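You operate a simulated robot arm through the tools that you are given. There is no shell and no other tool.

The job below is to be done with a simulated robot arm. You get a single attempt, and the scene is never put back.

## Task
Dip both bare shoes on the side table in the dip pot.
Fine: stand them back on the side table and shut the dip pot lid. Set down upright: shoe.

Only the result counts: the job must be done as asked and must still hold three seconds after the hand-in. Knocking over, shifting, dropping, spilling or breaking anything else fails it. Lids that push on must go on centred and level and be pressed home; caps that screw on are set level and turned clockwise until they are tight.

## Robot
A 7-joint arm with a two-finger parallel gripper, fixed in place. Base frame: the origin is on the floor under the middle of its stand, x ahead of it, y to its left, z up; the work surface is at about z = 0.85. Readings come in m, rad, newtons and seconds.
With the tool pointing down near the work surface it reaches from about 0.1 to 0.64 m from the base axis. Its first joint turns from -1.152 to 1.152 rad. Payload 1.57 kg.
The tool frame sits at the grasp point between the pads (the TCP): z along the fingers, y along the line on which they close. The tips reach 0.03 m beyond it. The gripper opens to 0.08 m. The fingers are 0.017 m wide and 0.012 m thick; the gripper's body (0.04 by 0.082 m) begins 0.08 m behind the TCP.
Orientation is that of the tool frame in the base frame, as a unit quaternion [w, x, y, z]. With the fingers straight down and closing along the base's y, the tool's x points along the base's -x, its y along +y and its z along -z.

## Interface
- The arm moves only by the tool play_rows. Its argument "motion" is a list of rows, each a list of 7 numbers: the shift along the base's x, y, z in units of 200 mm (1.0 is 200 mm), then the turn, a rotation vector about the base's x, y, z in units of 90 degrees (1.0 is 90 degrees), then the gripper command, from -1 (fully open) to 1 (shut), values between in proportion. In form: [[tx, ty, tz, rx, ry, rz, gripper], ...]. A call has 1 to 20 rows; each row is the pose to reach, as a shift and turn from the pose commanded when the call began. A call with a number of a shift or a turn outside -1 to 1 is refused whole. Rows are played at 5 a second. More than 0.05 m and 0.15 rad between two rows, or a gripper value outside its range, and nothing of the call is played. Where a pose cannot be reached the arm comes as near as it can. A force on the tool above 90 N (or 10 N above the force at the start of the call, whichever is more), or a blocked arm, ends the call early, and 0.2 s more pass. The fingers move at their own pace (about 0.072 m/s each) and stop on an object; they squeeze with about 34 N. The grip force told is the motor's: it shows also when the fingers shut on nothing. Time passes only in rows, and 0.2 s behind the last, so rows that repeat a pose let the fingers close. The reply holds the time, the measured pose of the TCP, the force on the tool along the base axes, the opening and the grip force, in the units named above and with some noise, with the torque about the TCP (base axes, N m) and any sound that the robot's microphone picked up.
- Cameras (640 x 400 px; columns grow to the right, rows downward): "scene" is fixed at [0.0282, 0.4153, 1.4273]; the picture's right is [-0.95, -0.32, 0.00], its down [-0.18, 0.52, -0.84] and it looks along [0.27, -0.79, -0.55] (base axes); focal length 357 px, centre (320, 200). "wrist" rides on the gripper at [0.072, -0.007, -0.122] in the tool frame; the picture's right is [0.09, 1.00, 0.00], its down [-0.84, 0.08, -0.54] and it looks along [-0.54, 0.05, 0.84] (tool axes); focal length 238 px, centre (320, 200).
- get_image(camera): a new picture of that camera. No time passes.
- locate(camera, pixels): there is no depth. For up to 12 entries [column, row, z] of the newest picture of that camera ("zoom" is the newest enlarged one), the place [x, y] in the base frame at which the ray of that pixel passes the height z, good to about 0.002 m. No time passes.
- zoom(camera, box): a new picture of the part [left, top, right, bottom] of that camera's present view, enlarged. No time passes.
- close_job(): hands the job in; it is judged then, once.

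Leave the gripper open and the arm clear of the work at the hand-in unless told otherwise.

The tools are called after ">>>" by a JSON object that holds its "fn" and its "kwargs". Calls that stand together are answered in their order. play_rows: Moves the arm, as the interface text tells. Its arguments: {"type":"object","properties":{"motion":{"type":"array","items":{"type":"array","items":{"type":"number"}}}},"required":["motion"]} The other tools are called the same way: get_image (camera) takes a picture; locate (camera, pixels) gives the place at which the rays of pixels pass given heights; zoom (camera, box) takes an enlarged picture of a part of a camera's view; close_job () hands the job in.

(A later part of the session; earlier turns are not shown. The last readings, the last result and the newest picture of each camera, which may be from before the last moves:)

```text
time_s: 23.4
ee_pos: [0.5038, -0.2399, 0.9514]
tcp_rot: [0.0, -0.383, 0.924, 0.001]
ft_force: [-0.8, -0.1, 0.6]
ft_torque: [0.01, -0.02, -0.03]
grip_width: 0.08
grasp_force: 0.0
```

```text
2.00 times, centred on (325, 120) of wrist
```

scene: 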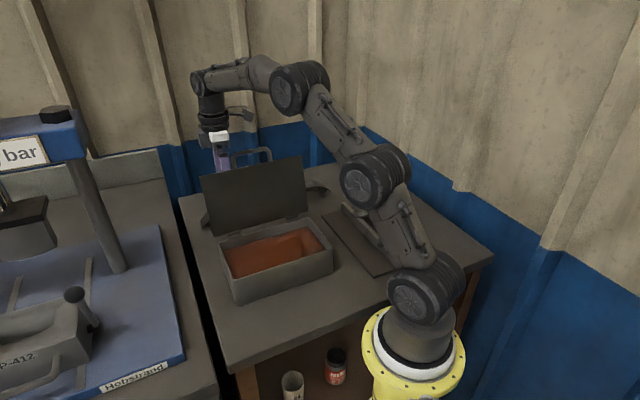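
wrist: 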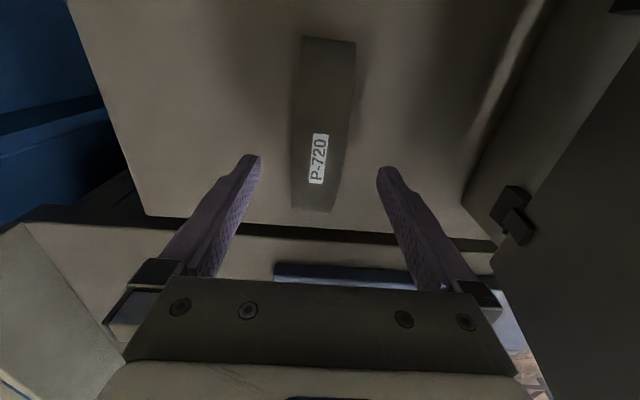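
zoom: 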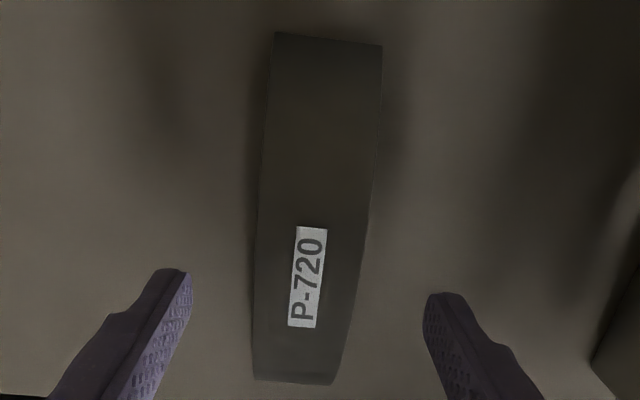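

>>> {"fn": "play_rows", "kwargs": {"motion": [[0.004, -0.004, -0.1, 0, 0, 0, -1], [0.004, -0.004, -0.2, 0, 0, 0, -1], [0.004, -0.004, -0.275, 0, 0, 0, -1], [0.004, -0.004, -0.275, 0, 0, 0, -1]]}}

>>> {"fn": "get_image", "kwargs": {"camera": "wrist"}}

>>> {"fn": "get_image", "kwargs": {"camera": "scene"}}

```text
time_s: 24.4
ee_pos: [0.5058, -0.2415, 0.8959]
tcp_rot: [0.0, -0.383, 0.924, 0.0]
ft_force: [-0.2, 0.1, -0.1]
ft_torque: [0.02, 0.01, 0.03]
grip_width: 0.08
grasp_force: 0.2
```

```text
taken
```

wrist: 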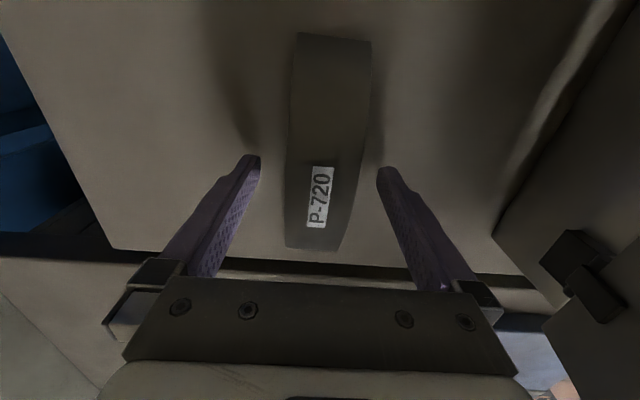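

```text
taken
```

scene: 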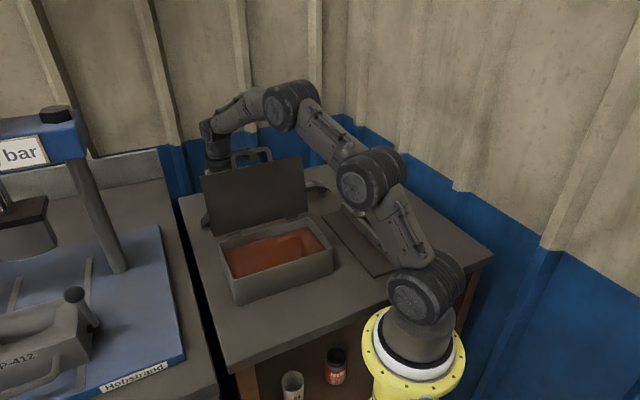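

The arm is clear of the lid, and the fingers straddle the shoe's crown. I'll close on it.

>>> {"fn": "play_rows", "kwargs": {"motion": [[0, 0, 0, 0, 0, 0, -0.3], [0, 0, 0, 0, 0, 0, 0], [0, 0, 0, 0, 0, 0, 0.3], [0, 0, 0, 0, 0, 0, 1], [0, 0, 0, 0, 0, 0, 1]]}}

>>> {"fn": "get_image", "kwargs": {"camera": "wrist"}}

```text
time_s: 25.6
ee_pos: [0.5049, -0.2406, 0.896]
tcp_rot: [0.0, -0.383, 0.924, 0.0]
ft_force: [1.3, -1.2, 0.0]
ft_torque: [0.02, -0.12, -0.02]
grip_width: 0.0399
grasp_force: 34.6
```

```text
taken
```

wrist: 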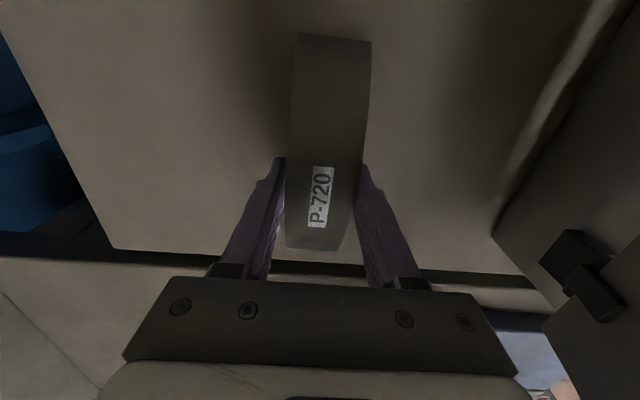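

The shoe is held at its full width (39.9 mm). While it's still on the table, I'll measure the pot's inner rim and liquid level in the scene view.

>>> {"fn": "zoom", "kwargs": {"camera": "scene", "box": [205, 205, 349, 310]}}

```text
3.81 times, centred on (277, 258) of scene
```

zoom: 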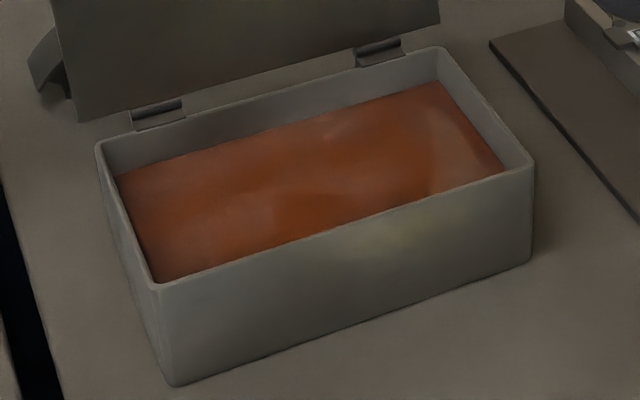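

>>> {"fn": "locate", "kwargs": {"camera": "zoom", "pixels": [[97, 148, 0.926], [157, 288, 0.926], [533, 163, 0.926], [440, 48, 0.926], [172, 386, 0.85], [530, 262, 0.85], [115, 178, 0.905], [438, 82, 0.905], [158, 281, 0.926], [528, 165, 0.926]]}}

```text
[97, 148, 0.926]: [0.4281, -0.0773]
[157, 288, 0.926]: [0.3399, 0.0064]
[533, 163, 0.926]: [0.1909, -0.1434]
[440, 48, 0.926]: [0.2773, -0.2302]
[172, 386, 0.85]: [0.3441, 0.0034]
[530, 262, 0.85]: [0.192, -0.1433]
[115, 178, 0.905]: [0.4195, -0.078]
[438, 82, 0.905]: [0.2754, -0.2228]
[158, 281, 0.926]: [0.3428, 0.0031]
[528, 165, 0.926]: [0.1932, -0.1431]
```

The pot is straight-walled: inner space roughly s 0.038–0.242, p -0.352…-0.241, liquid surface ≈0.903, so I'll dip at (0.309, -0.111). First I lift the shoe gently and check the hold.

>>> {"fn": "play_rows", "kwargs": {"motion": [[0, 0, 0.03, 0, 0, 0, 1], [0, 0, 0.1, 0, 0, 0, 1], [0, 0, 0.2, 0, 0, 0, 1], [0, 0, 0.3, 0, 0, 0, 1]]}}

>>> {"fn": "get_image", "kwargs": {"camera": "wrist"}}

>>> {"fn": "get_image", "kwargs": {"camera": "scene"}}

```text
time_s: 26.6
ee_pos: [0.5057, -0.2409, 0.9542]
tcp_rot: [0.0, -0.383, 0.924, 0.001]
ft_force: [0.0, -1.6, -2.5]
ft_torque: [-0.01, -0.01, 0.0]
grip_width: 0.0397
grasp_force: 33.5
```

```text
taken
```

wrist: 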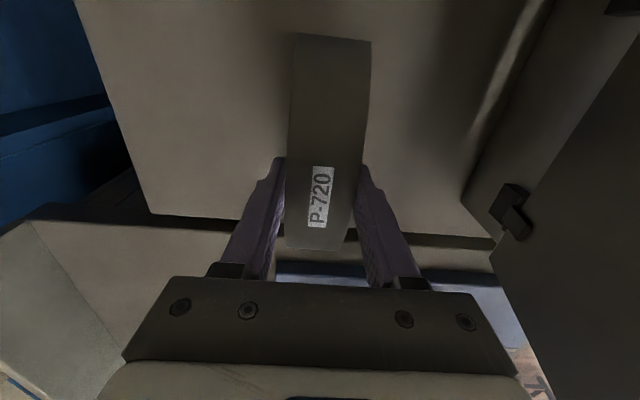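

```text
taken
```

scene: 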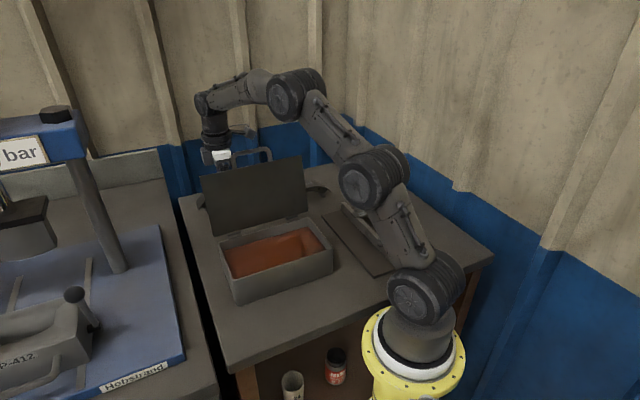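

The shoe is held firmly and level. I'll raise it behind the lid, then carry it over the lid's top edge (handle top about 1.105) with the shoe's feet above 1.13.

>>> {"fn": "play_rows", "kwargs": {"motion": [[0, 0, 0.2, 0, 0, 0, 1], [0, 0, 0.4, 0, 0, 0, 1], [0, 0, 0.6, 0, 0, 0, 1], [0, 0, 0.73, 0, 0, 0, 1], [-0.07, 0.045, 0.83, 0, 0, 0, 1], [-0.141, 0.0905, 0.925, 0, 0, 0, 1]]}}

>>> {"fn": "get_image", "kwargs": {"camera": "scene"}}

```text
time_s: 28.0
ee_pos: [0.4773, -0.2225, 1.1414]
tcp_rot: [0.0, -0.383, 0.924, 0.0]
ft_force: [-1.1, 0.0, -2.9]
ft_torque: [0.02, 0.01, 0.0]
grip_width: 0.0397
grasp_force: 34.4
```

```text
taken
```

scene: 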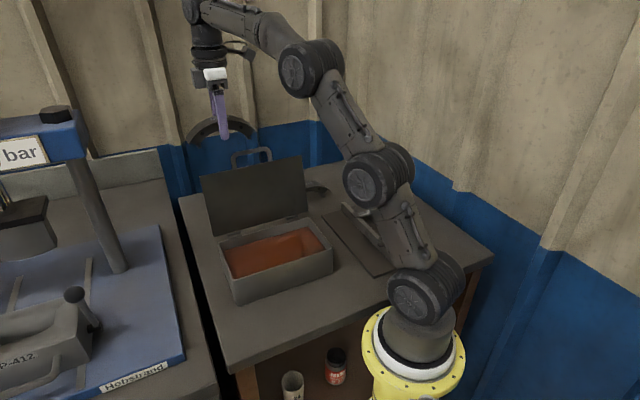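

>>> {"fn": "play_rows", "kwargs": {"motion": [[-0.07, 0.052, 0.1, 0, 0, 0, 1], [-0.1415, 0.105, 0.18, 0, 0, 0, 1], [-0.23, 0.158, 0.22, 0, 0, 0, 1], [-0.318, 0.211, 0.22, 0, 0, 0, 1], [-0.4065, 0.264, 0.22, 0, 0, 0, 1], [-0.495, 0.317, 0.22, 0, 0, 0, 1], [-0.58, 0.3735, 0.22, 0, 0, 0, 1], [-0.6645, 0.43, 0.22, 0, 0, 0, 1], [-0.753, 0.494, 0.22, 0, 0, 0, 1], [-0.8415, 0.5575, 0.22, 0, 0, 0, 1]]}}

>>> {"fn": "get_image", "kwargs": {"camera": "scene"}}

>>> {"fn": "get_image", "kwargs": {"camera": "wrist"}}

```text
time_s: 30.2
ee_pos: [0.3079, -0.1118, 1.1853]
tcp_rot: [0.0, -0.382, 0.924, 0.0]
ft_force: [0.1, 0.5, -3.3]
ft_torque: [0.0, 0.02, 0.03]
grip_width: 0.0398
grasp_force: 33.9
```

```text
taken
```

scene: 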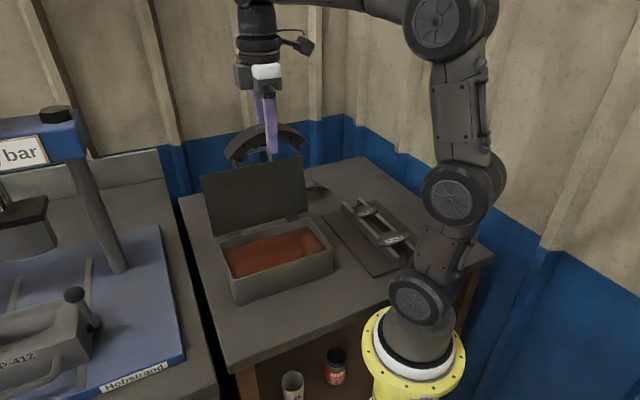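

```text
taken
```

wrist: 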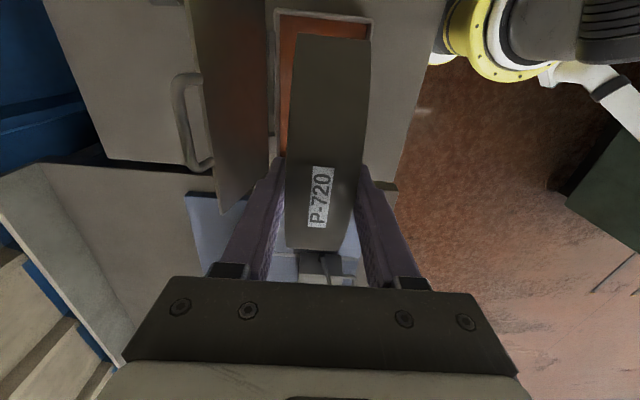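

The shoe hangs over the open pot. I'll descend to just above the rim and check alignment.

>>> {"fn": "play_rows", "kwargs": {"motion": [[0, 0, -0.15, 0, 0, 0, 1], [0, 0, -0.3, 0, 0, 0, 1], [0, 0, -0.45, 0, 0, 0, 1], [0, 0, -0.6, 0, 0, 0, 1], [0, 0, -0.75, 0, 0, 0, 1], [0, 0, -0.9, 0, 0, 0, 1]]}}

>>> {"fn": "zoom", "kwargs": {"camera": "scene", "box": [190, 120, 350, 310]}}

>>> {"fn": "get_image", "kwargs": {"camera": "wrist"}}

```text
time_s: 31.6
ee_pos: [0.3106, -0.1117, 1.0052]
tcp_rot: [0.0, -0.382, 0.924, 0.0]
ft_force: [0.3, -0.3, -3.9]
ft_torque: [0.0, 0.03, 0.0]
grip_width: 0.0397
grasp_force: 33.8
```

```text
2.11 times, centred on (270, 215) of scene
```

zoom: 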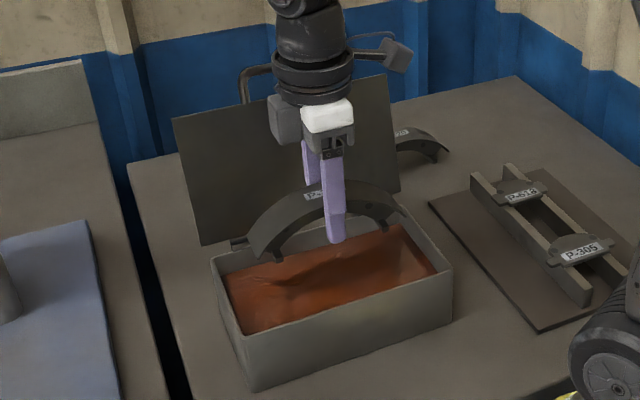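

```text
taken
```

wrist: 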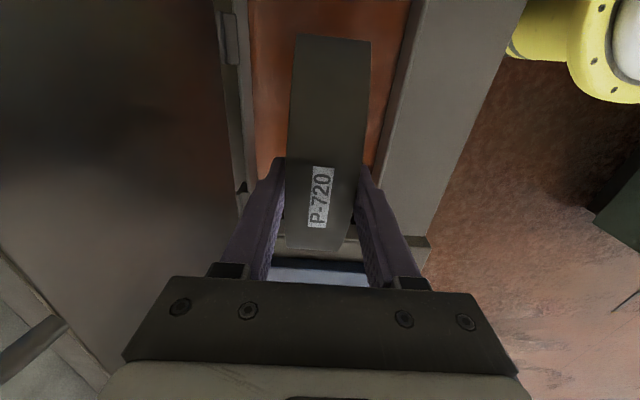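

Alignment is good: shoe centred in the opening. I'll lower it into the liquid slowly to TCP ≈0.908.

>>> {"fn": "play_rows", "kwargs": {"motion": [[0, 0, -0.1, 0, 0, 0, 1], [0, 0, -0.2, 0, 0, 0, 1], [0, 0, -0.3, 0, 0, 0, 1], [0, 0, -0.4, 0, 0, 0, 1], [0, 0, -0.485, 0, 0, 0, 1]]}}

>>> {"fn": "zoom", "kwargs": {"camera": "scene", "box": [190, 120, 350, 310]}}

>>> {"fn": "get_image", "kwargs": {"camera": "wrist"}}

```text
time_s: 32.8
ee_pos: [0.3094, -0.1134, 0.9089]
tcp_rot: [0.0, -0.383, 0.924, 0.0]
ft_force: [-0.1, -0.9, -3.5]
ft_torque: [-0.01, 0.02, 0.0]
grip_width: 0.0399
grasp_force: 34.1
```

```text
2.11 times, centred on (270, 215) of scene
```

zoom: 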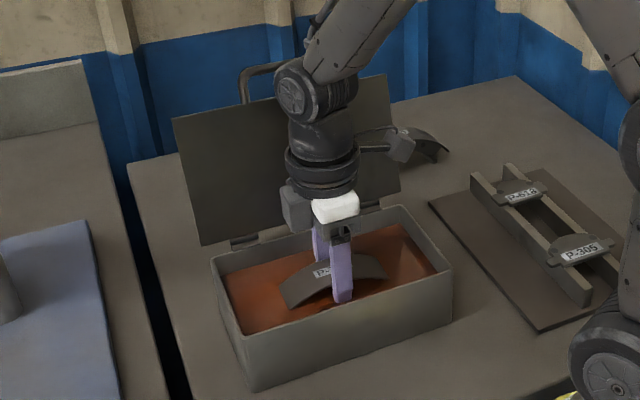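

```text
taken
```

wrist: 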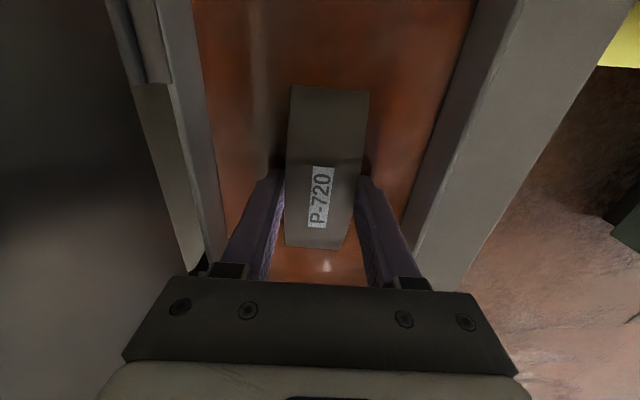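

The lower half is submerged. I go on down in small steps, watching for contact with the pot's bottom.

>>> {"fn": "play_rows", "kwargs": {"motion": [[0, 0, -0.015, 0, 0, 0, 1], [0, 0, -0.03, 0, 0, 0, 1]]}}

```text
time_s: 33.4
ee_pos: [0.3086, -0.1121, 0.9028]
tcp_rot: [0.0, -0.383, 0.924, 0.0]
ft_force: [0.9, -0.1, -3.3]
ft_torque: [0.0, 0.0, -0.02]
grip_width: 0.0397
grasp_force: 34.1
```

>>> {"fn": "play_rows", "kwargs": {"motion": [[0, 0, -0.008, 0, 0, 0, 1], [0, 0, -0.015, 0, 0, 0, 1]]}}

>>> {"fn": "zoom", "kwargs": {"camera": "scene", "box": [230, 220, 330, 290]}}

```text
time_s: 34.0
ee_pos: [0.3069, -0.1126, 0.9018]
tcp_rot: [0.001, -0.382, 0.924, -0.001]
ft_force: [-4.6, 7.1, 21.8]
ft_torque: [-0.3, 0.43, -0.17]
grip_width: 0.0398
grasp_force: 33.8
```

```text
5.71 times, centred on (280, 255) of scene
```

zoom: 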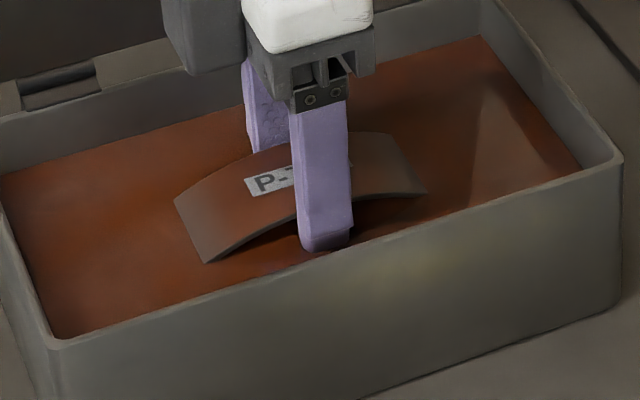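

The feet touched the pot's bottom (about 22 N up), so this is as deep as the shoe goes; I'll relieve it by 1 mm. I also check the liquid level from where the arch meets the surface.

>>> {"fn": "play_rows", "kwargs": {"motion": [[0, 0, 0.01, 0, 0, 0, 1], [0, 0, 0.012, 0, 0, 0, 1]]}}

>>> {"fn": "locate", "kwargs": {"camera": "zoom", "pixels": [[205, 262, 0.88], [425, 192, 0.88], [175, 200, 0.88], [205, 262, 0.89], [425, 192, 0.89], [205, 262, 0.9], [425, 192, 0.9], [325, 250, 0.872], [325, 250, 0.88], [55, 340, 0.926], [620, 158, 0.926]]}}

```text
time_s: 34.6
ee_pos: [0.3073, -0.1122, 0.9021]
tcp_rot: [0.001, -0.382, 0.924, -0.002]
ft_force: [3.0, 1.9, 6.6]
ft_torque: [0.34, -0.62, -0.02]
grip_width: 0.0399
grasp_force: 34.1
```

```text
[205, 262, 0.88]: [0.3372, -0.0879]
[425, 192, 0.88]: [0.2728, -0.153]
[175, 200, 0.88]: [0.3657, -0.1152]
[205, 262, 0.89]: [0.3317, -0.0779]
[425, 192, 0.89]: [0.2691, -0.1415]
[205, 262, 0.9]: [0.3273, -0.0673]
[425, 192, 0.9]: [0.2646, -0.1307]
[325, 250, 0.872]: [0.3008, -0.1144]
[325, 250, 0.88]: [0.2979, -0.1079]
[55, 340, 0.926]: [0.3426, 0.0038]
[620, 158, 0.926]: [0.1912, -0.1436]
```

The liquid surface is at about 0.900, so the shoe is about 44 mm deep with the feet on the bottom. I hold it there two seconds, then lift to look at the coating.

>>> {"fn": "play_rows", "kwargs": {"motion": [[0, 0, 0.005, 0, 0, 0, 1], [0, 0, 0.005, 0, 0, 0, 1], [0, 0, 0.005, 0, 0, 0, 1], [0, 0, 0.005, 0, 0, 0, 1], [0, 0, 0.005, 0, 0, 0, 1], [0, 0, 0.005, 0, 0, 0, 1], [0, 0, 0.005, 0, 0, 0, 1], [0, 0, 0.005, 0, 0, 0, 1], [0, 0, 0.05, 0, 0, 0, 1], [0, 0, 0.1, 0, 0, 0, 1], [0, 0, 0.18, 0, 0, 0, 1], [0, 0, 0.27, 0, 0, 0, 1], [0, 0, 0.37, 0, 0, 0, 1], [0, 0, 0.42, 0, 0, 0, 1]]}}

>>> {"fn": "zoom", "kwargs": {"camera": "scene", "box": [200, 160, 360, 270]}}

>>> {"fn": "get_image", "kwargs": {"camera": "wrist"}}

```text
time_s: 37.6
ee_pos: [0.3079, -0.1124, 0.9855]
tcp_rot: [0.0, -0.383, 0.924, 0.0]
ft_force: [0.3, 0.4, -2.3]
ft_torque: [0.01, 0.01, -0.01]
grip_width: 0.0398
grasp_force: 34.0
```

```text
3.64 times, centred on (280, 215) of scene
```

zoom: 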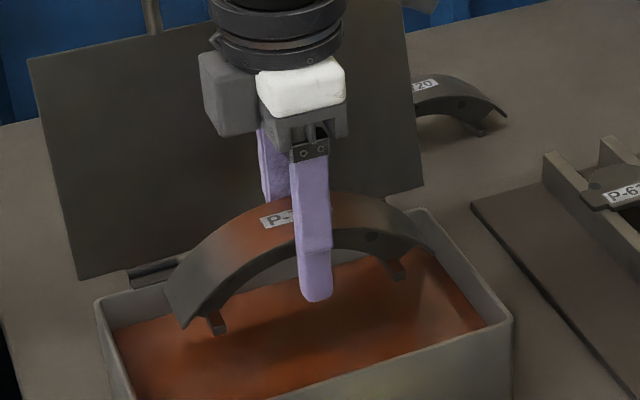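

```text
taken
```

wrist: 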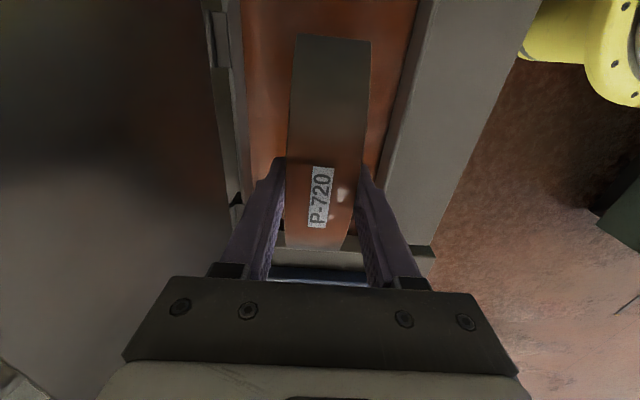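

The shoe's surface has changed colour in part. I'll zoom in on it in both views.

>>> {"fn": "zoom", "kwargs": {"camera": "wrist", "box": [250, 20, 410, 260]}}

>>> {"fn": "zoom", "kwargs": {"camera": "scene", "box": [235, 205, 315, 255]}}

```text
1.67 times, centred on (330, 140) of wrist
```

zoom: 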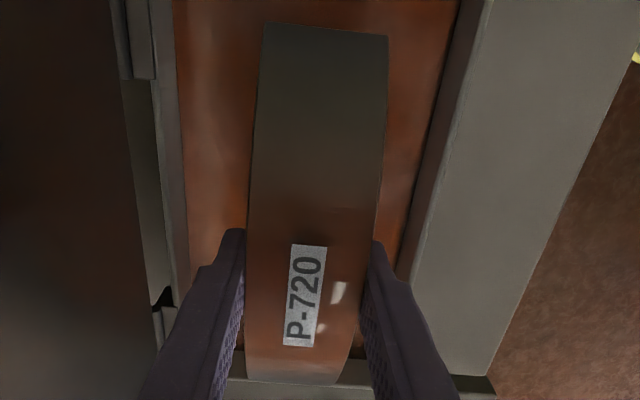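

```text
8.00 times, centred on (275, 230) of scene
```

zoom: 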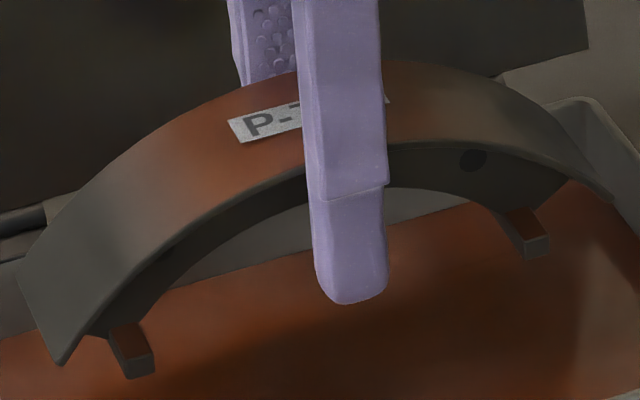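

The shoe now shows a glossy orange coat that it did not have before, so the dip has taken. I raise it straight up over the pot, pausing for drips.

>>> {"fn": "play_rows", "kwargs": {"motion": [[0, 0, 0, 0, 0, 0, 1], [0, 0, 0, 0, 0, 0, 1], [0, 0, 0, 0, 0, 0, 1], [0, 0, 0, 0, 0, 0, 1], [0, 0, 0, 0, 0, 0, 1], [0, 0, 0.15, 0, 0, 0, 1], [0, 0, 0.3, 0, 0, 0, 1], [0, 0, 0.45, 0, 0, 0, 1], [0, 0, 0.6, 0, 0, 0, 1], [0, 0, 0.75, 0, 0, 0, 1], [0, 0, 0.9, 0, 0, 0, 1], [0, 0, 1.0, 0, 0, 0, 1], [0, 0, 1.0, 0, 0, 0, 1], [0, 0, 1.0, 0, 0, 0, 1]]}}

>>> {"fn": "get_image", "kwargs": {"camera": "scene"}}

>>> {"fn": "get_image", "kwargs": {"camera": "wrist"}}

```text
time_s: 40.6
ee_pos: [0.309, -0.112, 1.1868]
tcp_rot: [0.0, -0.382, 0.924, 0.0]
ft_force: [-0.5, 0.1, -3.1]
ft_torque: [0.0, 0.01, 0.0]
grip_width: 0.0395
grasp_force: 33.8
```

```text
taken
```

scene: 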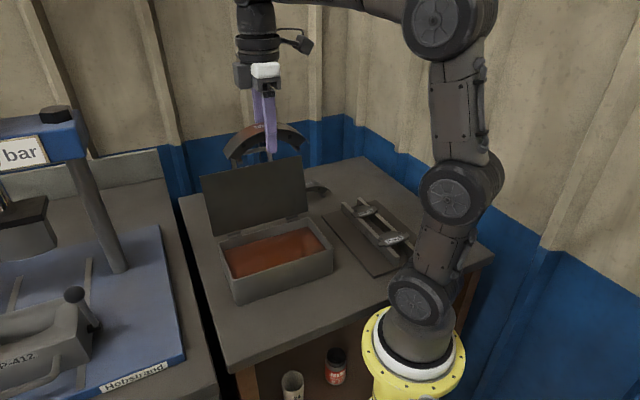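

```text
taken
```

wrist: 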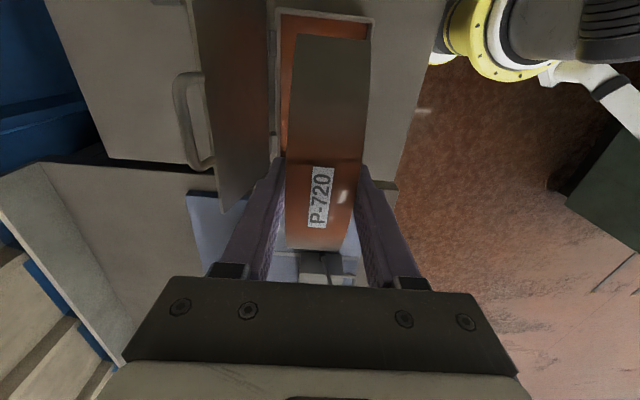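

I carry the coated shoe back over the lid along the same path.

>>> {"fn": "play_rows", "kwargs": {"motion": [[0.0885, -0.0638, 0, 0, 0, 0, 1], [0.177, -0.1275, 0, 0, 0, 0, 1], [0.262, -0.184, 0, 0, 0, 0, 1], [0.3465, -0.2405, 0, 0, 0, 0, 1], [0.435, -0.2935, 0, 0, 0, 0, 1], [0.5235, -0.3465, 0, 0, 0, 0, 1], [0.6115, -0.3995, 0, 0, 0, 0, 1], [0.7, -0.4525, -0.04, 0, 0, 0, 1], [0.77, -0.505, -0.12, 0, 0, 0, 1], [0.8415, -0.5575, -0.22, 0, 0, 0, 1]]}}

>>> {"fn": "get_image", "kwargs": {"camera": "scene"}}

```text
time_s: 42.8
ee_pos: [0.4767, -0.2241, 1.1403]
tcp_rot: [0.0, -0.383, 0.924, 0.0]
ft_force: [0.1, 0.8, -2.6]
ft_torque: [0.01, 0.01, -0.02]
grip_width: 0.0396
grasp_force: 33.6
```

```text
taken
```

scene: 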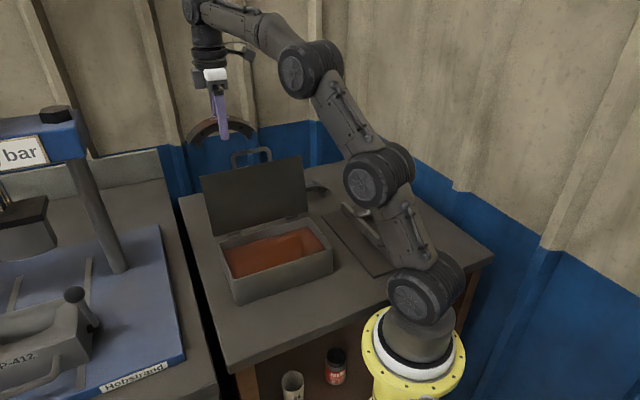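

>>> {"fn": "play_rows", "kwargs": {"motion": [[0.07, -0.045, -0.1, 0, 0, 0, 1], [0.1405, -0.09, -0.205, 0, 0, 0, 1], [0.1405, -0.09, -0.35, 0, 0, 0, 1], [0.1405, -0.09, -0.5, 0, 0, 0, 1], [0.1405, -0.09, -0.65, 0, 0, 0, 1], [0.1405, -0.09, -0.8, 0, 0, 0, 1], [0.1405, -0.09, -0.95, 0, 0, 0, 1]]}}

>>> {"fn": "get_image", "kwargs": {"camera": "wrist"}}

```text
time_s: 44.4
ee_pos: [0.5057, -0.2429, 0.9532]
tcp_rot: [0.0, -0.383, 0.924, 0.0]
ft_force: [0.3, 0.1, -4.2]
ft_torque: [0.0, -0.02, 0.02]
grip_width: 0.0396
grasp_force: 34.4
```

```text
taken
```

wrist: 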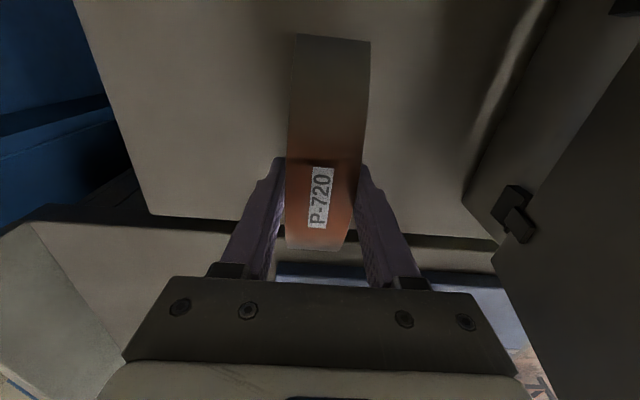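

The coat persists. I lower the shoe toward its old place, slowing near the table.

>>> {"fn": "play_rows", "kwargs": {"motion": [[0, 0, -0.08, 0, 0, 0, 1], [0, 0, -0.16, 0, 0, 0, 1], [0, 0, -0.22, 0, 0, 0, 1], [0, 0, -0.26, 0, 0, 0, 1]]}}

```text
time_s: 45.4
ee_pos: [0.5051, -0.2419, 0.9006]
tcp_rot: [0.0, -0.383, 0.924, 0.0]
ft_force: [-0.1, 0.3, -2.9]
ft_torque: [-0.01, 0.01, 0.0]
grip_width: 0.0397
grasp_force: 33.5
```

>>> {"fn": "play_rows", "kwargs": {"motion": [[0, 0, -0.01, 0, 0, 0, 1], [0, 0, -0.018, 0, 0, 0, 1]]}}

```text
time_s: 46.0
ee_pos: [0.5056, -0.2416, 0.8963]
tcp_rot: [0.0, -0.382, 0.924, 0.0]
ft_force: [-0.2, -1.1, -3.2]
ft_torque: [0.03, -0.02, -0.02]
grip_width: 0.0396
grasp_force: 34.2
```

>>> {"fn": "play_rows", "kwargs": {"motion": [[0, 0, -0.004, 0, 0, 0, 1], [0, 0, -0.006, 0, 0, 0, 1]]}}

```text
time_s: 46.6
ee_pos: [0.5045, -0.2405, 0.8952]
tcp_rot: [0.001, -0.382, 0.924, -0.001]
ft_force: [-0.7, -1.0, -2.1]
ft_torque: [0.04, -0.08, 0.02]
grip_width: 0.0399
grasp_force: 34.6
```

>>> {"fn": "play_rows", "kwargs": {"motion": [[0, 0, -0.003, 0, 0, 0, 1], [0, 0, -0.004, 0, 0, 0, 1]]}}

```text
time_s: 47.2
ee_pos: [0.5058, -0.2426, 0.8953]
tcp_rot: [-0.001, -0.382, 0.924, -0.001]
ft_force: [-2.4, 0.2, 3.8]
ft_torque: [0.22, -0.28, 0.1]
grip_width: 0.0398
grasp_force: 34.1
```

The feet are on the table (about 7 N of contact). I release slowly and check.

>>> {"fn": "play_rows", "kwargs": {"motion": [[0, 0, 0, 0, 0, 0, -0.1], [0, 0, 0, 0, 0, 0, -0.4], [0, 0, 0, 0, 0, 0, -0.8], [0, 0, 0, 0, 0, 0, -1], [0, 0, 0, 0, 0, 0, -1]]}}

>>> {"fn": "get_image", "kwargs": {"camera": "wrist"}}

```text
time_s: 48.4
ee_pos: [0.5053, -0.241, 0.8956]
tcp_rot: [0.0, -0.383, 0.924, 0.0]
ft_force: [-0.2, 0.4, 0.1]
ft_torque: [0.01, 0.0, 0.01]
grip_width: 0.0799
grasp_force: 0.2
```

```text
taken
```

wrist: 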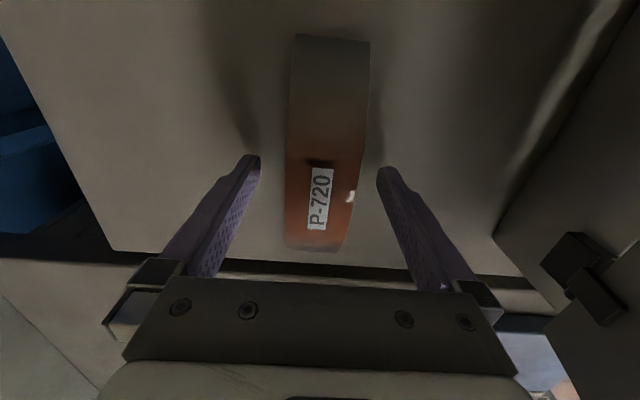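

Shoe A stands upright in its old place, coated. I rise straight up, then travel behind the lid to above shoe B (about (0.346, -0.408)).

>>> {"fn": "play_rows", "kwargs": {"motion": [[0, 0, 0.1, 0, 0, 0, -1], [0, 0, 0.25, 0, 0, 0, -1], [0, 0, 0.45, 0, 0, 0, -1], [0, 0, 0.65, 0, 0, 0, -1], [0, 0, 0.85, 0, 0, 0, -1], [0, 0, 1.0, 0, 0, 0, -1], [-0.1325, -0.139, 1.0, 0, 0, 0, -1], [-0.265, -0.278, 1.0, 0, 0, 0, -1], [-0.3975, -0.417, 1.0, 0, 0, 0, -1], [-0.53, -0.556, 1.0, 0, 0, 0, -1], [-0.6625, -0.695, 1.0, 0, 0, 0, -1], [-0.795, -0.835, 1.0, 0, 0, 0, -1]]}}

>>> {"fn": "get_image", "kwargs": {"camera": "wrist"}}

>>> {"fn": "get_image", "kwargs": {"camera": "scene"}}

```text
time_s: 51.0
ee_pos: [0.3476, -0.4104, 1.0963]
tcp_rot: [0.0, -0.383, 0.924, 0.0]
ft_force: [-0.6, 0.0, 0.1]
ft_torque: [0.03, -0.02, -0.02]
grip_width: 0.08
grasp_force: 0.1
```

```text
taken
```

wrist: 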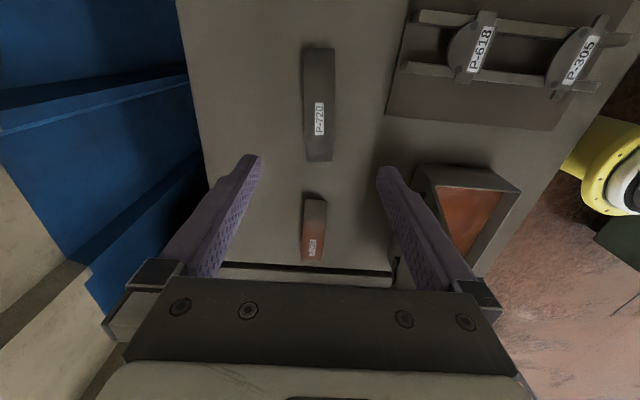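

```text
taken
```

scene: 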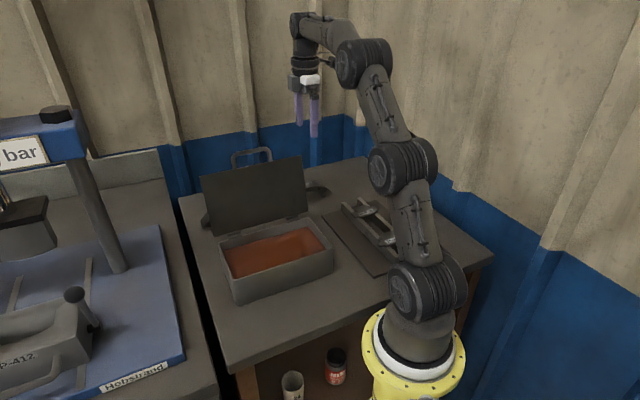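

Now shoe B is below at about (318, 105) in the wrist view. I zoom to measure its ends.

>>> {"fn": "zoom", "kwargs": {"camera": "wrist", "box": [254, 30, 382, 180]}}

```text
2.67 times, centred on (318, 105) of wrist
```

zoom: 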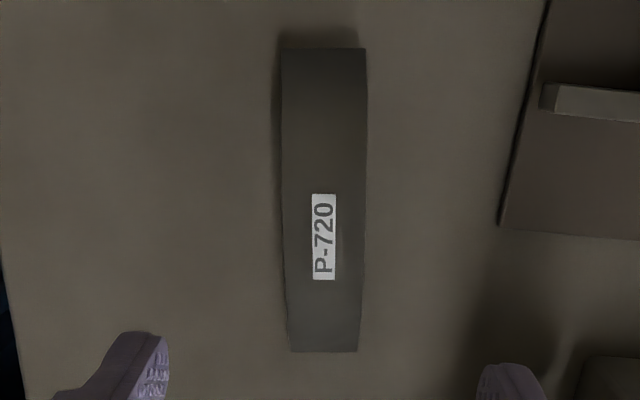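

>>> {"fn": "locate", "kwargs": {"camera": "zoom", "pixels": [[282, 49, 0.857], [366, 48, 0.857], [291, 351, 0.857], [357, 351, 0.857], [324, 237, 0.906], [283, 210, 0.906], [367, 210, 0.906]]}}

```text
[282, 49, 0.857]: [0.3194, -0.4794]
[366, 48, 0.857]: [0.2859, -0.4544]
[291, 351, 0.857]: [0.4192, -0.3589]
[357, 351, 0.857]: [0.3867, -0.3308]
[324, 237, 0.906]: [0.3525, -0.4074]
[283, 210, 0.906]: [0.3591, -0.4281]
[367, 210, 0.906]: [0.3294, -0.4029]
```

Shoe B is centred at (0.3528, -0.4059), direction 50.6°. I turn the tool 5.6°, centre, and descend to z≈0.955 first.

>>> {"fn": "play_rows", "kwargs": {"motion": [[0.015, 0.008, 0, 0, 0, 0.03, -1], [0.029, 0.016, 0, 0, 0, 0.062, -1], [0.029, 0.016, -0.15, 0, 0, 0.062, -1], [0.029, 0.016, -0.3, 0, 0, 0.062, -1], [0.029, 0.016, -0.45, 0, 0, 0.062, -1], [0.029, 0.016, -0.6, 0, 0, 0.062, -1], [0.029, 0.016, -0.7, 0, 0, 0.062, -1]]}}

>>> {"fn": "get_image", "kwargs": {"camera": "wrist"}}

>>> {"fn": "get_image", "kwargs": {"camera": "scene"}}

```text
time_s: 52.6
ee_pos: [0.3531, -0.406, 0.955]
tcp_rot: [0.0, -0.427, 0.904, 0.001]
ft_force: [0.6, -0.2, 0.4]
ft_torque: [0.0, -0.02, -0.03]
grip_width: 0.0801
grasp_force: 0.1
```

```text
taken
```

wrist: 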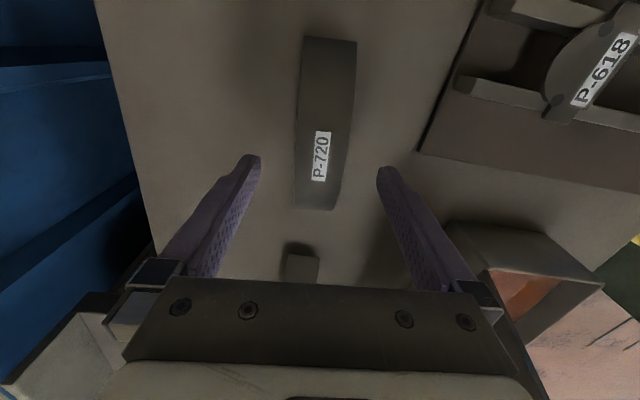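

```text
taken
```

scene: 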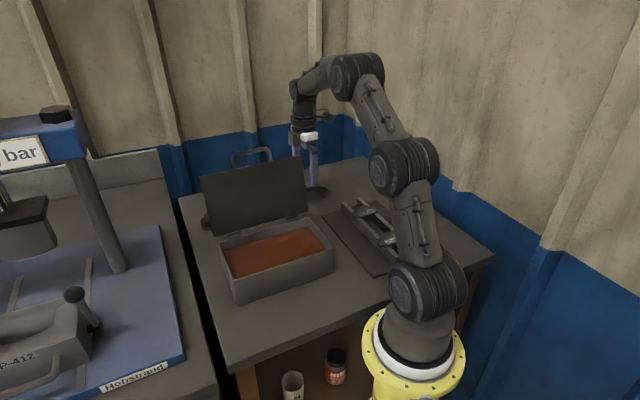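

>>> {"fn": "locate", "kwargs": {"camera": "wrist", "pixels": [[304, 37, 0.857], [357, 42, 0.857], [294, 206, 0.857], [335, 210, 0.857]]}}

```text
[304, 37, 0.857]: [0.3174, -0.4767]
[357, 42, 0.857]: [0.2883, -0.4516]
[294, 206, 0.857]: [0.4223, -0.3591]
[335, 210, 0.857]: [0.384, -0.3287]
```

Aligned. I descend to gripping height and close.

>>> {"fn": "play_rows", "kwargs": {"motion": [[0, 0.003, -0.1, 0, 0, 0, -1], [0, 0.005, -0.2, 0, 0, 0, -1], [0, 0.005, -0.295, 0, 0, 0, -1], [0, 0.005, -0.295, 0, 0, 0, -0.3], [0, 0.005, -0.295, 0, 0, 0, 0], [0, 0.005, -0.295, 0, 0, 0, 0.3], [0, 0.005, -0.295, 0, 0, 0, 1], [0, 0.005, -0.295, 0, 0, 0, 1]]}}

>>> {"fn": "get_image", "kwargs": {"camera": "wrist"}}

```text
time_s: 54.4
ee_pos: [0.3523, -0.4047, 0.8952]
tcp_rot: [0.0, -0.427, 0.904, -0.001]
ft_force: [0.3, -0.6, 0.0]
ft_torque: [-0.09, 0.04, 0.03]
grip_width: 0.0399
grasp_force: 33.5
```

```text
taken
```

wrist: 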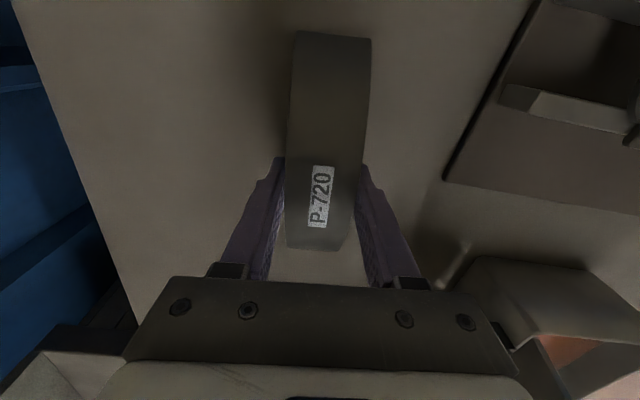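

Shoe B is held (39.9 mm). I lift it straight up.

>>> {"fn": "play_rows", "kwargs": {"motion": [[0, 0, 0.03, 0, 0, 0, 1], [0, 0, 0.1, 0, 0, 0, 1], [0, 0, 0.25, 0, 0, 0, 1], [0, 0, 0.4, 0, 0, 0, 1], [0, 0, 0.6, 0, 0, 0, 1], [0, 0, 0.8, 0, 0, 0, 1], [0, 0, 1.0, 0, 0, 0, 1]]}}

>>> {"fn": "get_image", "kwargs": {"camera": "scene"}}

>>> {"fn": "get_image", "kwargs": {"camera": "wrist"}}

```text
time_s: 56.0
ee_pos: [0.3534, -0.4035, 1.0966]
tcp_rot: [0.0, -0.427, 0.904, 0.002]
ft_force: [-0.3, 0.2, -3.6]
ft_torque: [0.03, -0.05, -0.03]
grip_width: 0.04
grasp_force: 34.2
```

```text
taken
```

scene: 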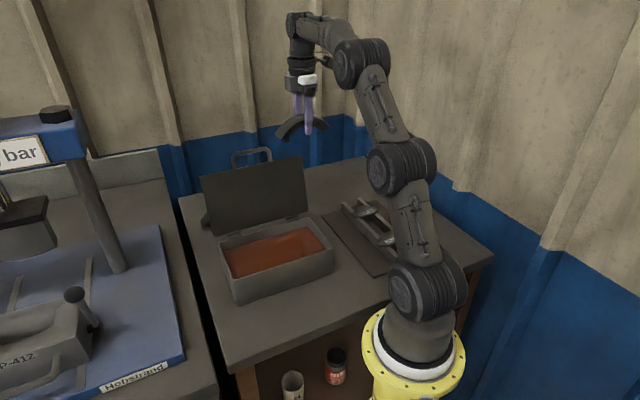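

```text
taken
```

wrist: 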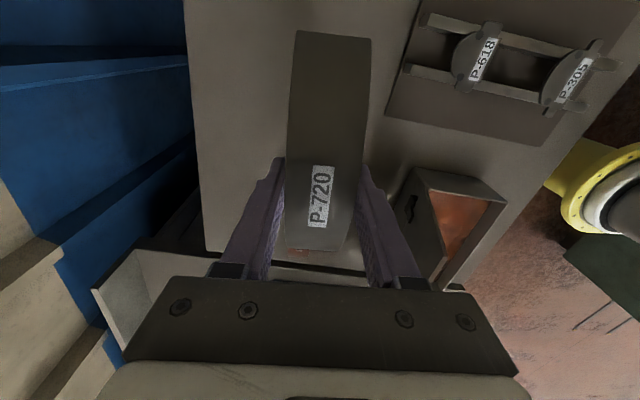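

Held level. Now I carry it up and over the lid's top edge, turning the tool back by 5.6°.

>>> {"fn": "play_rows", "kwargs": {"motion": [[-0.024, 0.102, 0.125, 0, 0, -0.01, 1], [-0.048, 0.204, 0.25, 0, 0, -0.02, 1], [-0.065, 0.345, 0.35, 0, 0, -0.03, 1], [-0.083, 0.487, 0.45, 0, 0, -0.04, 1], [-0.1, 0.646, 0.45, 0, 0, -0.05, 1], [-0.1185, 0.805, 0.45, 0, 0, -0.062, 1]]}}

>>> {"fn": "get_image", "kwargs": {"camera": "scene"}}

```text
time_s: 57.4
ee_pos: [0.328, -0.2432, 1.1853]
tcp_rot: [0.0, -0.383, 0.924, -0.001]
ft_force: [-0.4, 1.4, -4.6]
ft_torque: [-0.01, -0.05, -0.01]
grip_width: 0.0398
grasp_force: 34.1
```

```text
taken
```

scene: 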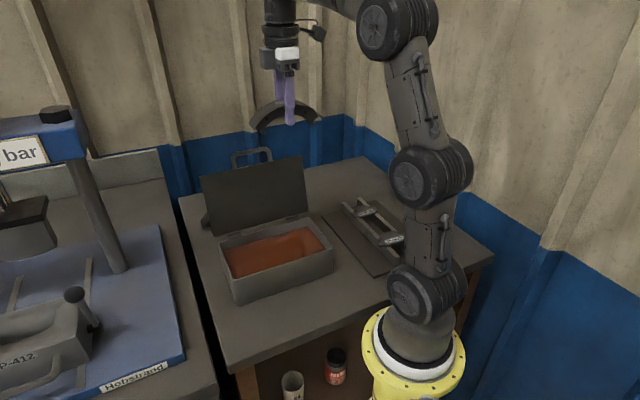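

>>> {"fn": "play_rows", "kwargs": {"motion": [[-0.024, 0.165, 0, 0, 0, 0, 1], [-0.048, 0.33, 0, 0, 0, 0, 1], [-0.072, 0.495, 0, 0, 0, 0, 1], [-0.096, 0.66, 0, 0, 0, 0, 1], [-0.096, 0.66, 0, 0, 0, 0, 1], [-0.096, 0.66, -0.15, 0, 0, 0, 1], [-0.096, 0.66, -0.3, 0, 0, 0, 1], [-0.096, 0.66, -0.45, 0, 0, 0, 1], [-0.096, 0.66, -0.6, 0, 0, 0, 1], [-0.096, 0.66, -0.75, 0, 0, 0, 1], [-0.096, 0.66, -0.9, 0, 0, 0, 1]]}}

>>> {"fn": "get_image", "kwargs": {"camera": "wrist"}}

>>> {"fn": "zoom", "kwargs": {"camera": "scene", "box": [190, 120, 350, 310]}}

```text
time_s: 59.8
ee_pos: [0.309, -0.1103, 1.0048]
tcp_rot: [0.0, -0.383, 0.924, 0.0]
ft_force: [0.5, 0.2, -2.8]
ft_torque: [0.03, 0.01, 0.0]
grip_width: 0.0397
grasp_force: 34.1
```

```text
taken
```

wrist: 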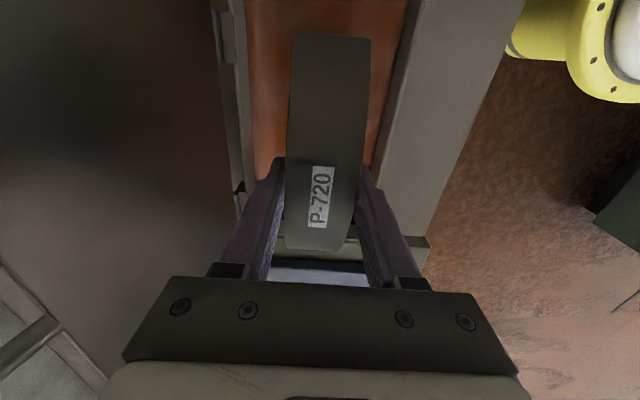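

```text
2.11 times, centred on (270, 215) of scene
```

zoom: 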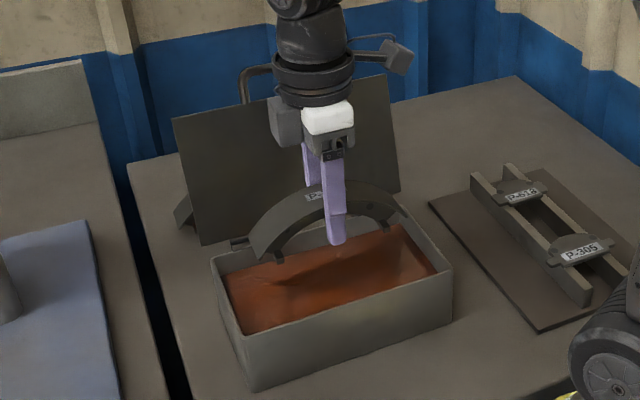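

Centred like before and still bare grey. I lower it to just above the pot's bottom, hold, and look.

>>> {"fn": "play_rows", "kwargs": {"motion": [[0, 0, -0.1, 0, 0, 0, 1], [0, 0, -0.2, 0, 0, 0, 1], [0, 0, -0.3, 0, 0, 0, 1], [0, 0, -0.4, 0, 0, 0, 1], [0, 0, -0.47, 0, 0, 0, 1], [0, 0, -0.5, 0, 0, 0, 1]]}}

```text
time_s: 61.2
ee_pos: [0.3076, -0.1114, 0.9044]
tcp_rot: [0.0, -0.383, 0.924, 0.0]
ft_force: [-1.0, -0.2, -3.3]
ft_torque: [-0.02, 0.02, 0.02]
grip_width: 0.0399
grasp_force: 34.2
```

>>> {"fn": "play_rows", "kwargs": {"motion": [[0, 0, -0.006, 0, 0, 0, 1], [0, 0, -0.01, 0, 0, 0, 1]]}}

>>> {"fn": "zoom", "kwargs": {"camera": "scene", "box": [230, 220, 330, 290]}}

```text
time_s: 61.8
ee_pos: [0.308, -0.1108, 0.9038]
tcp_rot: [-0.001, -0.382, 0.924, 0.0]
ft_force: [0.5, 0.0, -2.9]
ft_torque: [0.0, -0.03, -0.01]
grip_width: 0.0394
grasp_force: 34.5
```

```text
5.71 times, centred on (280, 255) of scene
```

zoom: 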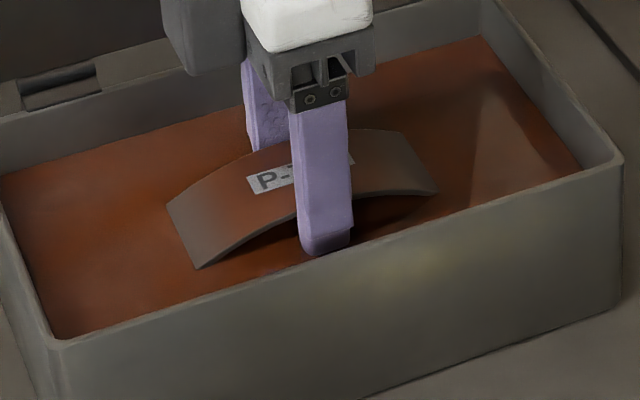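

The colour is already taking on the crown. I go 1.5 mm deeper as with the first shoe, hold two seconds, then lift clear of the liquid.

>>> {"fn": "play_rows", "kwargs": {"motion": [[0, 0, -0.004, 0, 0, 0, 1], [0, 0, -0.007, 0, 0, 0, 1], [0, 0, -0.007, 0, 0, 0, 1], [0, 0, -0.007, 0, 0, 0, 1], [0, 0, -0.007, 0, 0, 0, 1], [0, 0, -0.007, 0, 0, 0, 1], [0, 0, -0.007, 0, 0, 0, 1], [0, 0, -0.007, 0, 0, 0, 1], [0, 0, -0.007, 0, 0, 0, 1], [0, 0, -0.007, 0, 0, 0, 1]]}}

>>> {"fn": "get_image", "kwargs": {"camera": "wrist"}}

```text
time_s: 64.0
ee_pos: [0.3095, -0.1109, 0.9027]
tcp_rot: [0.001, -0.383, 0.924, 0.0]
ft_force: [-0.1, -0.8, -3.4]
ft_torque: [0.01, 0.0, 0.02]
grip_width: 0.0398
grasp_force: 33.7
```

```text
taken
```

wrist: 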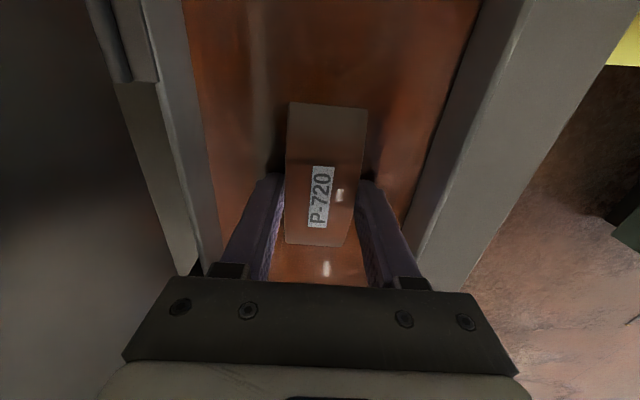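

>>> {"fn": "play_rows", "kwargs": {"motion": [[0, 0, 0.05, 0, 0, 0, 1], [0, 0, 0.1, 0, 0, 0, 1], [0, 0, 0.18, 0, 0, 0, 1], [0, 0, 0.27, 0, 0, 0, 1], [0, 0, 0.37, 0, 0, 0, 1], [0, 0, 0.42, 0, 0, 0, 1]]}}

>>> {"fn": "zoom", "kwargs": {"camera": "wrist", "box": [250, 20, 410, 260]}}

>>> {"fn": "zoom", "kwargs": {"camera": "scene", "box": [235, 205, 315, 255]}}

```text
time_s: 65.4
ee_pos: [0.3084, -0.1112, 0.9869]
tcp_rot: [-0.001, -0.383, 0.924, 0.0]
ft_force: [-0.6, 0.0, -3.3]
ft_torque: [-0.01, 0.0, 0.01]
grip_width: 0.0398
grasp_force: 34.2
```

```text
1.67 times, centred on (330, 140) of wrist
```

zoom: 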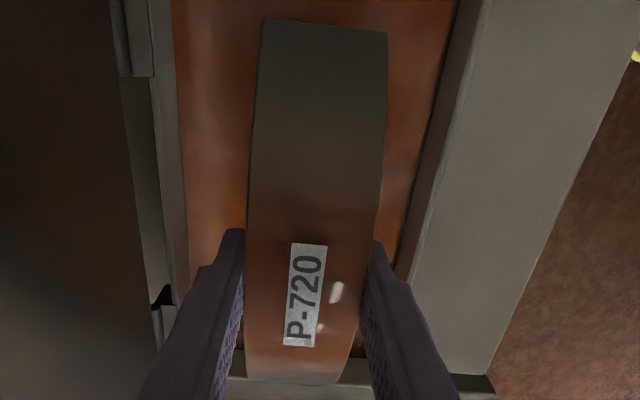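

```text
8.00 times, centred on (275, 230) of scene
```

zoom: 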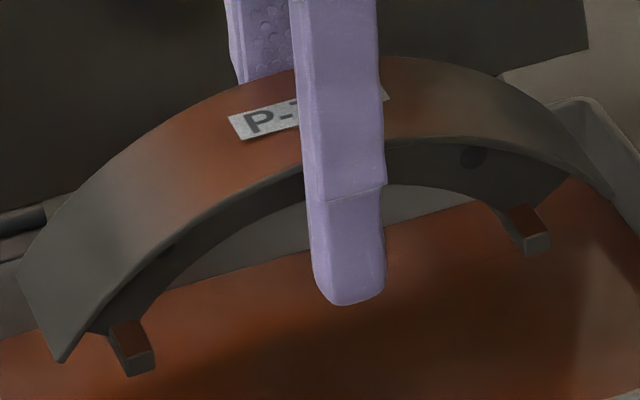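

Shoe B now shows the same orange coat as shoe A. I pause for drips, raise it, and carry it back over the lid.

>>> {"fn": "play_rows", "kwargs": {"motion": [[0, 0, 0, 0, 0, 0, 1], [0, 0, 0, 0, 0, 0, 1], [0, 0, 0, 0, 0, 0, 1], [0, 0, 0, 0, 0, 0, 1], [0, 0, 0, 0, 0, 0, 1], [0, 0, 0.15, 0, 0, 0, 1], [0, 0, 0.3, 0, 0, 0, 1], [0, 0, 0.45, 0, 0, 0, 1], [0, 0, 0.6, 0, 0, 0, 1], [0, 0, 0.75, 0, 0, 0, 1], [0, 0, 0.9, 0, 0, 0, 1], [0, 0, 1.0, 0, 0, 0, 1], [0, 0, 1.0, 0, 0, 0, 1], [0, 0, 1.0, 0, 0, 0, 1]]}}

```text
time_s: 68.4
ee_pos: [0.308, -0.1113, 1.1882]
tcp_rot: [0.0, -0.383, 0.924, 0.0]
ft_force: [0.0, 0.8, -2.9]
ft_torque: [0.01, 0.0, 0.02]
grip_width: 0.04
grasp_force: 33.7
```

>>> {"fn": "play_rows", "kwargs": {"motion": [[0.024, -0.165, 0, 0, 0, 0, 1], [0.048, -0.33, 0, 0, 0, 0, 1], [0.072, -0.495, 0, 0, 0, 0, 1], [0.096, -0.66, 0, 0, 0, 0, 1], [0.114, -0.82, 0, 0, 0, 0.01, 1], [0.1315, -0.978, 0, 0, 0, 0.022, 1]]}}

>>> {"fn": "get_image", "kwargs": {"camera": "scene"}}

```text
time_s: 69.8
ee_pos: [0.335, -0.3091, 1.1836]
tcp_rot: [0.001, -0.399, 0.917, 0.001]
ft_force: [-0.1, 0.5, -3.1]
ft_torque: [-0.04, 0.01, 0.01]
grip_width: 0.0399
grasp_force: 33.3
```

```text
taken
```

scene: 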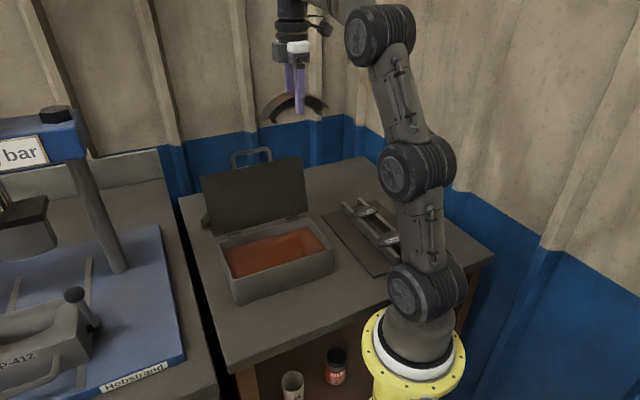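

>>> {"fn": "play_rows", "kwargs": {"motion": [[0.02, -0.13, -0.06, 0, 0, 0.01, 1], [0.04, -0.25, -0.15, 0, 0, 0.02, 1], [0.065, -0.37, -0.29, 0, 0, 0.03, 1], [0.089, -0.4825, -0.45, 0, 0, 0.04, 1], [0.089, -0.4825, -0.6, 0, 0, 0.04, 1], [0.089, -0.4825, -0.8, 0, 0, 0.04, 1], [0.089, -0.4825, -1.0, 0, 0, 0.04, 1]]}}

>>> {"fn": "get_image", "kwargs": {"camera": "wrist"}}

```text
time_s: 71.4
ee_pos: [0.3514, -0.404, 0.9862]
tcp_rot: [0.0, -0.428, 0.904, 0.0]
ft_force: [0.3, -0.2, -3.3]
ft_torque: [0.02, -0.01, 0.01]
grip_width: 0.0396
grasp_force: 34.1
```

```text
taken
```

wrist: 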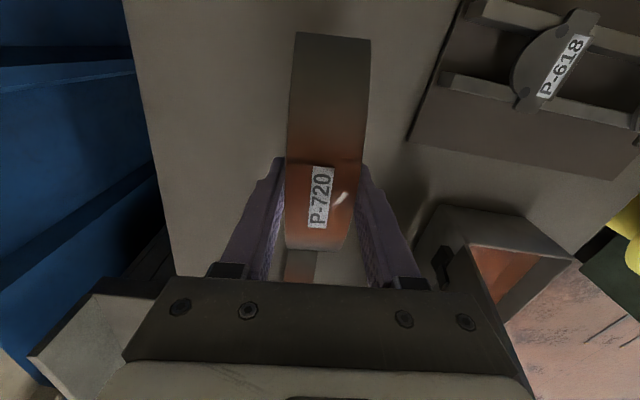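

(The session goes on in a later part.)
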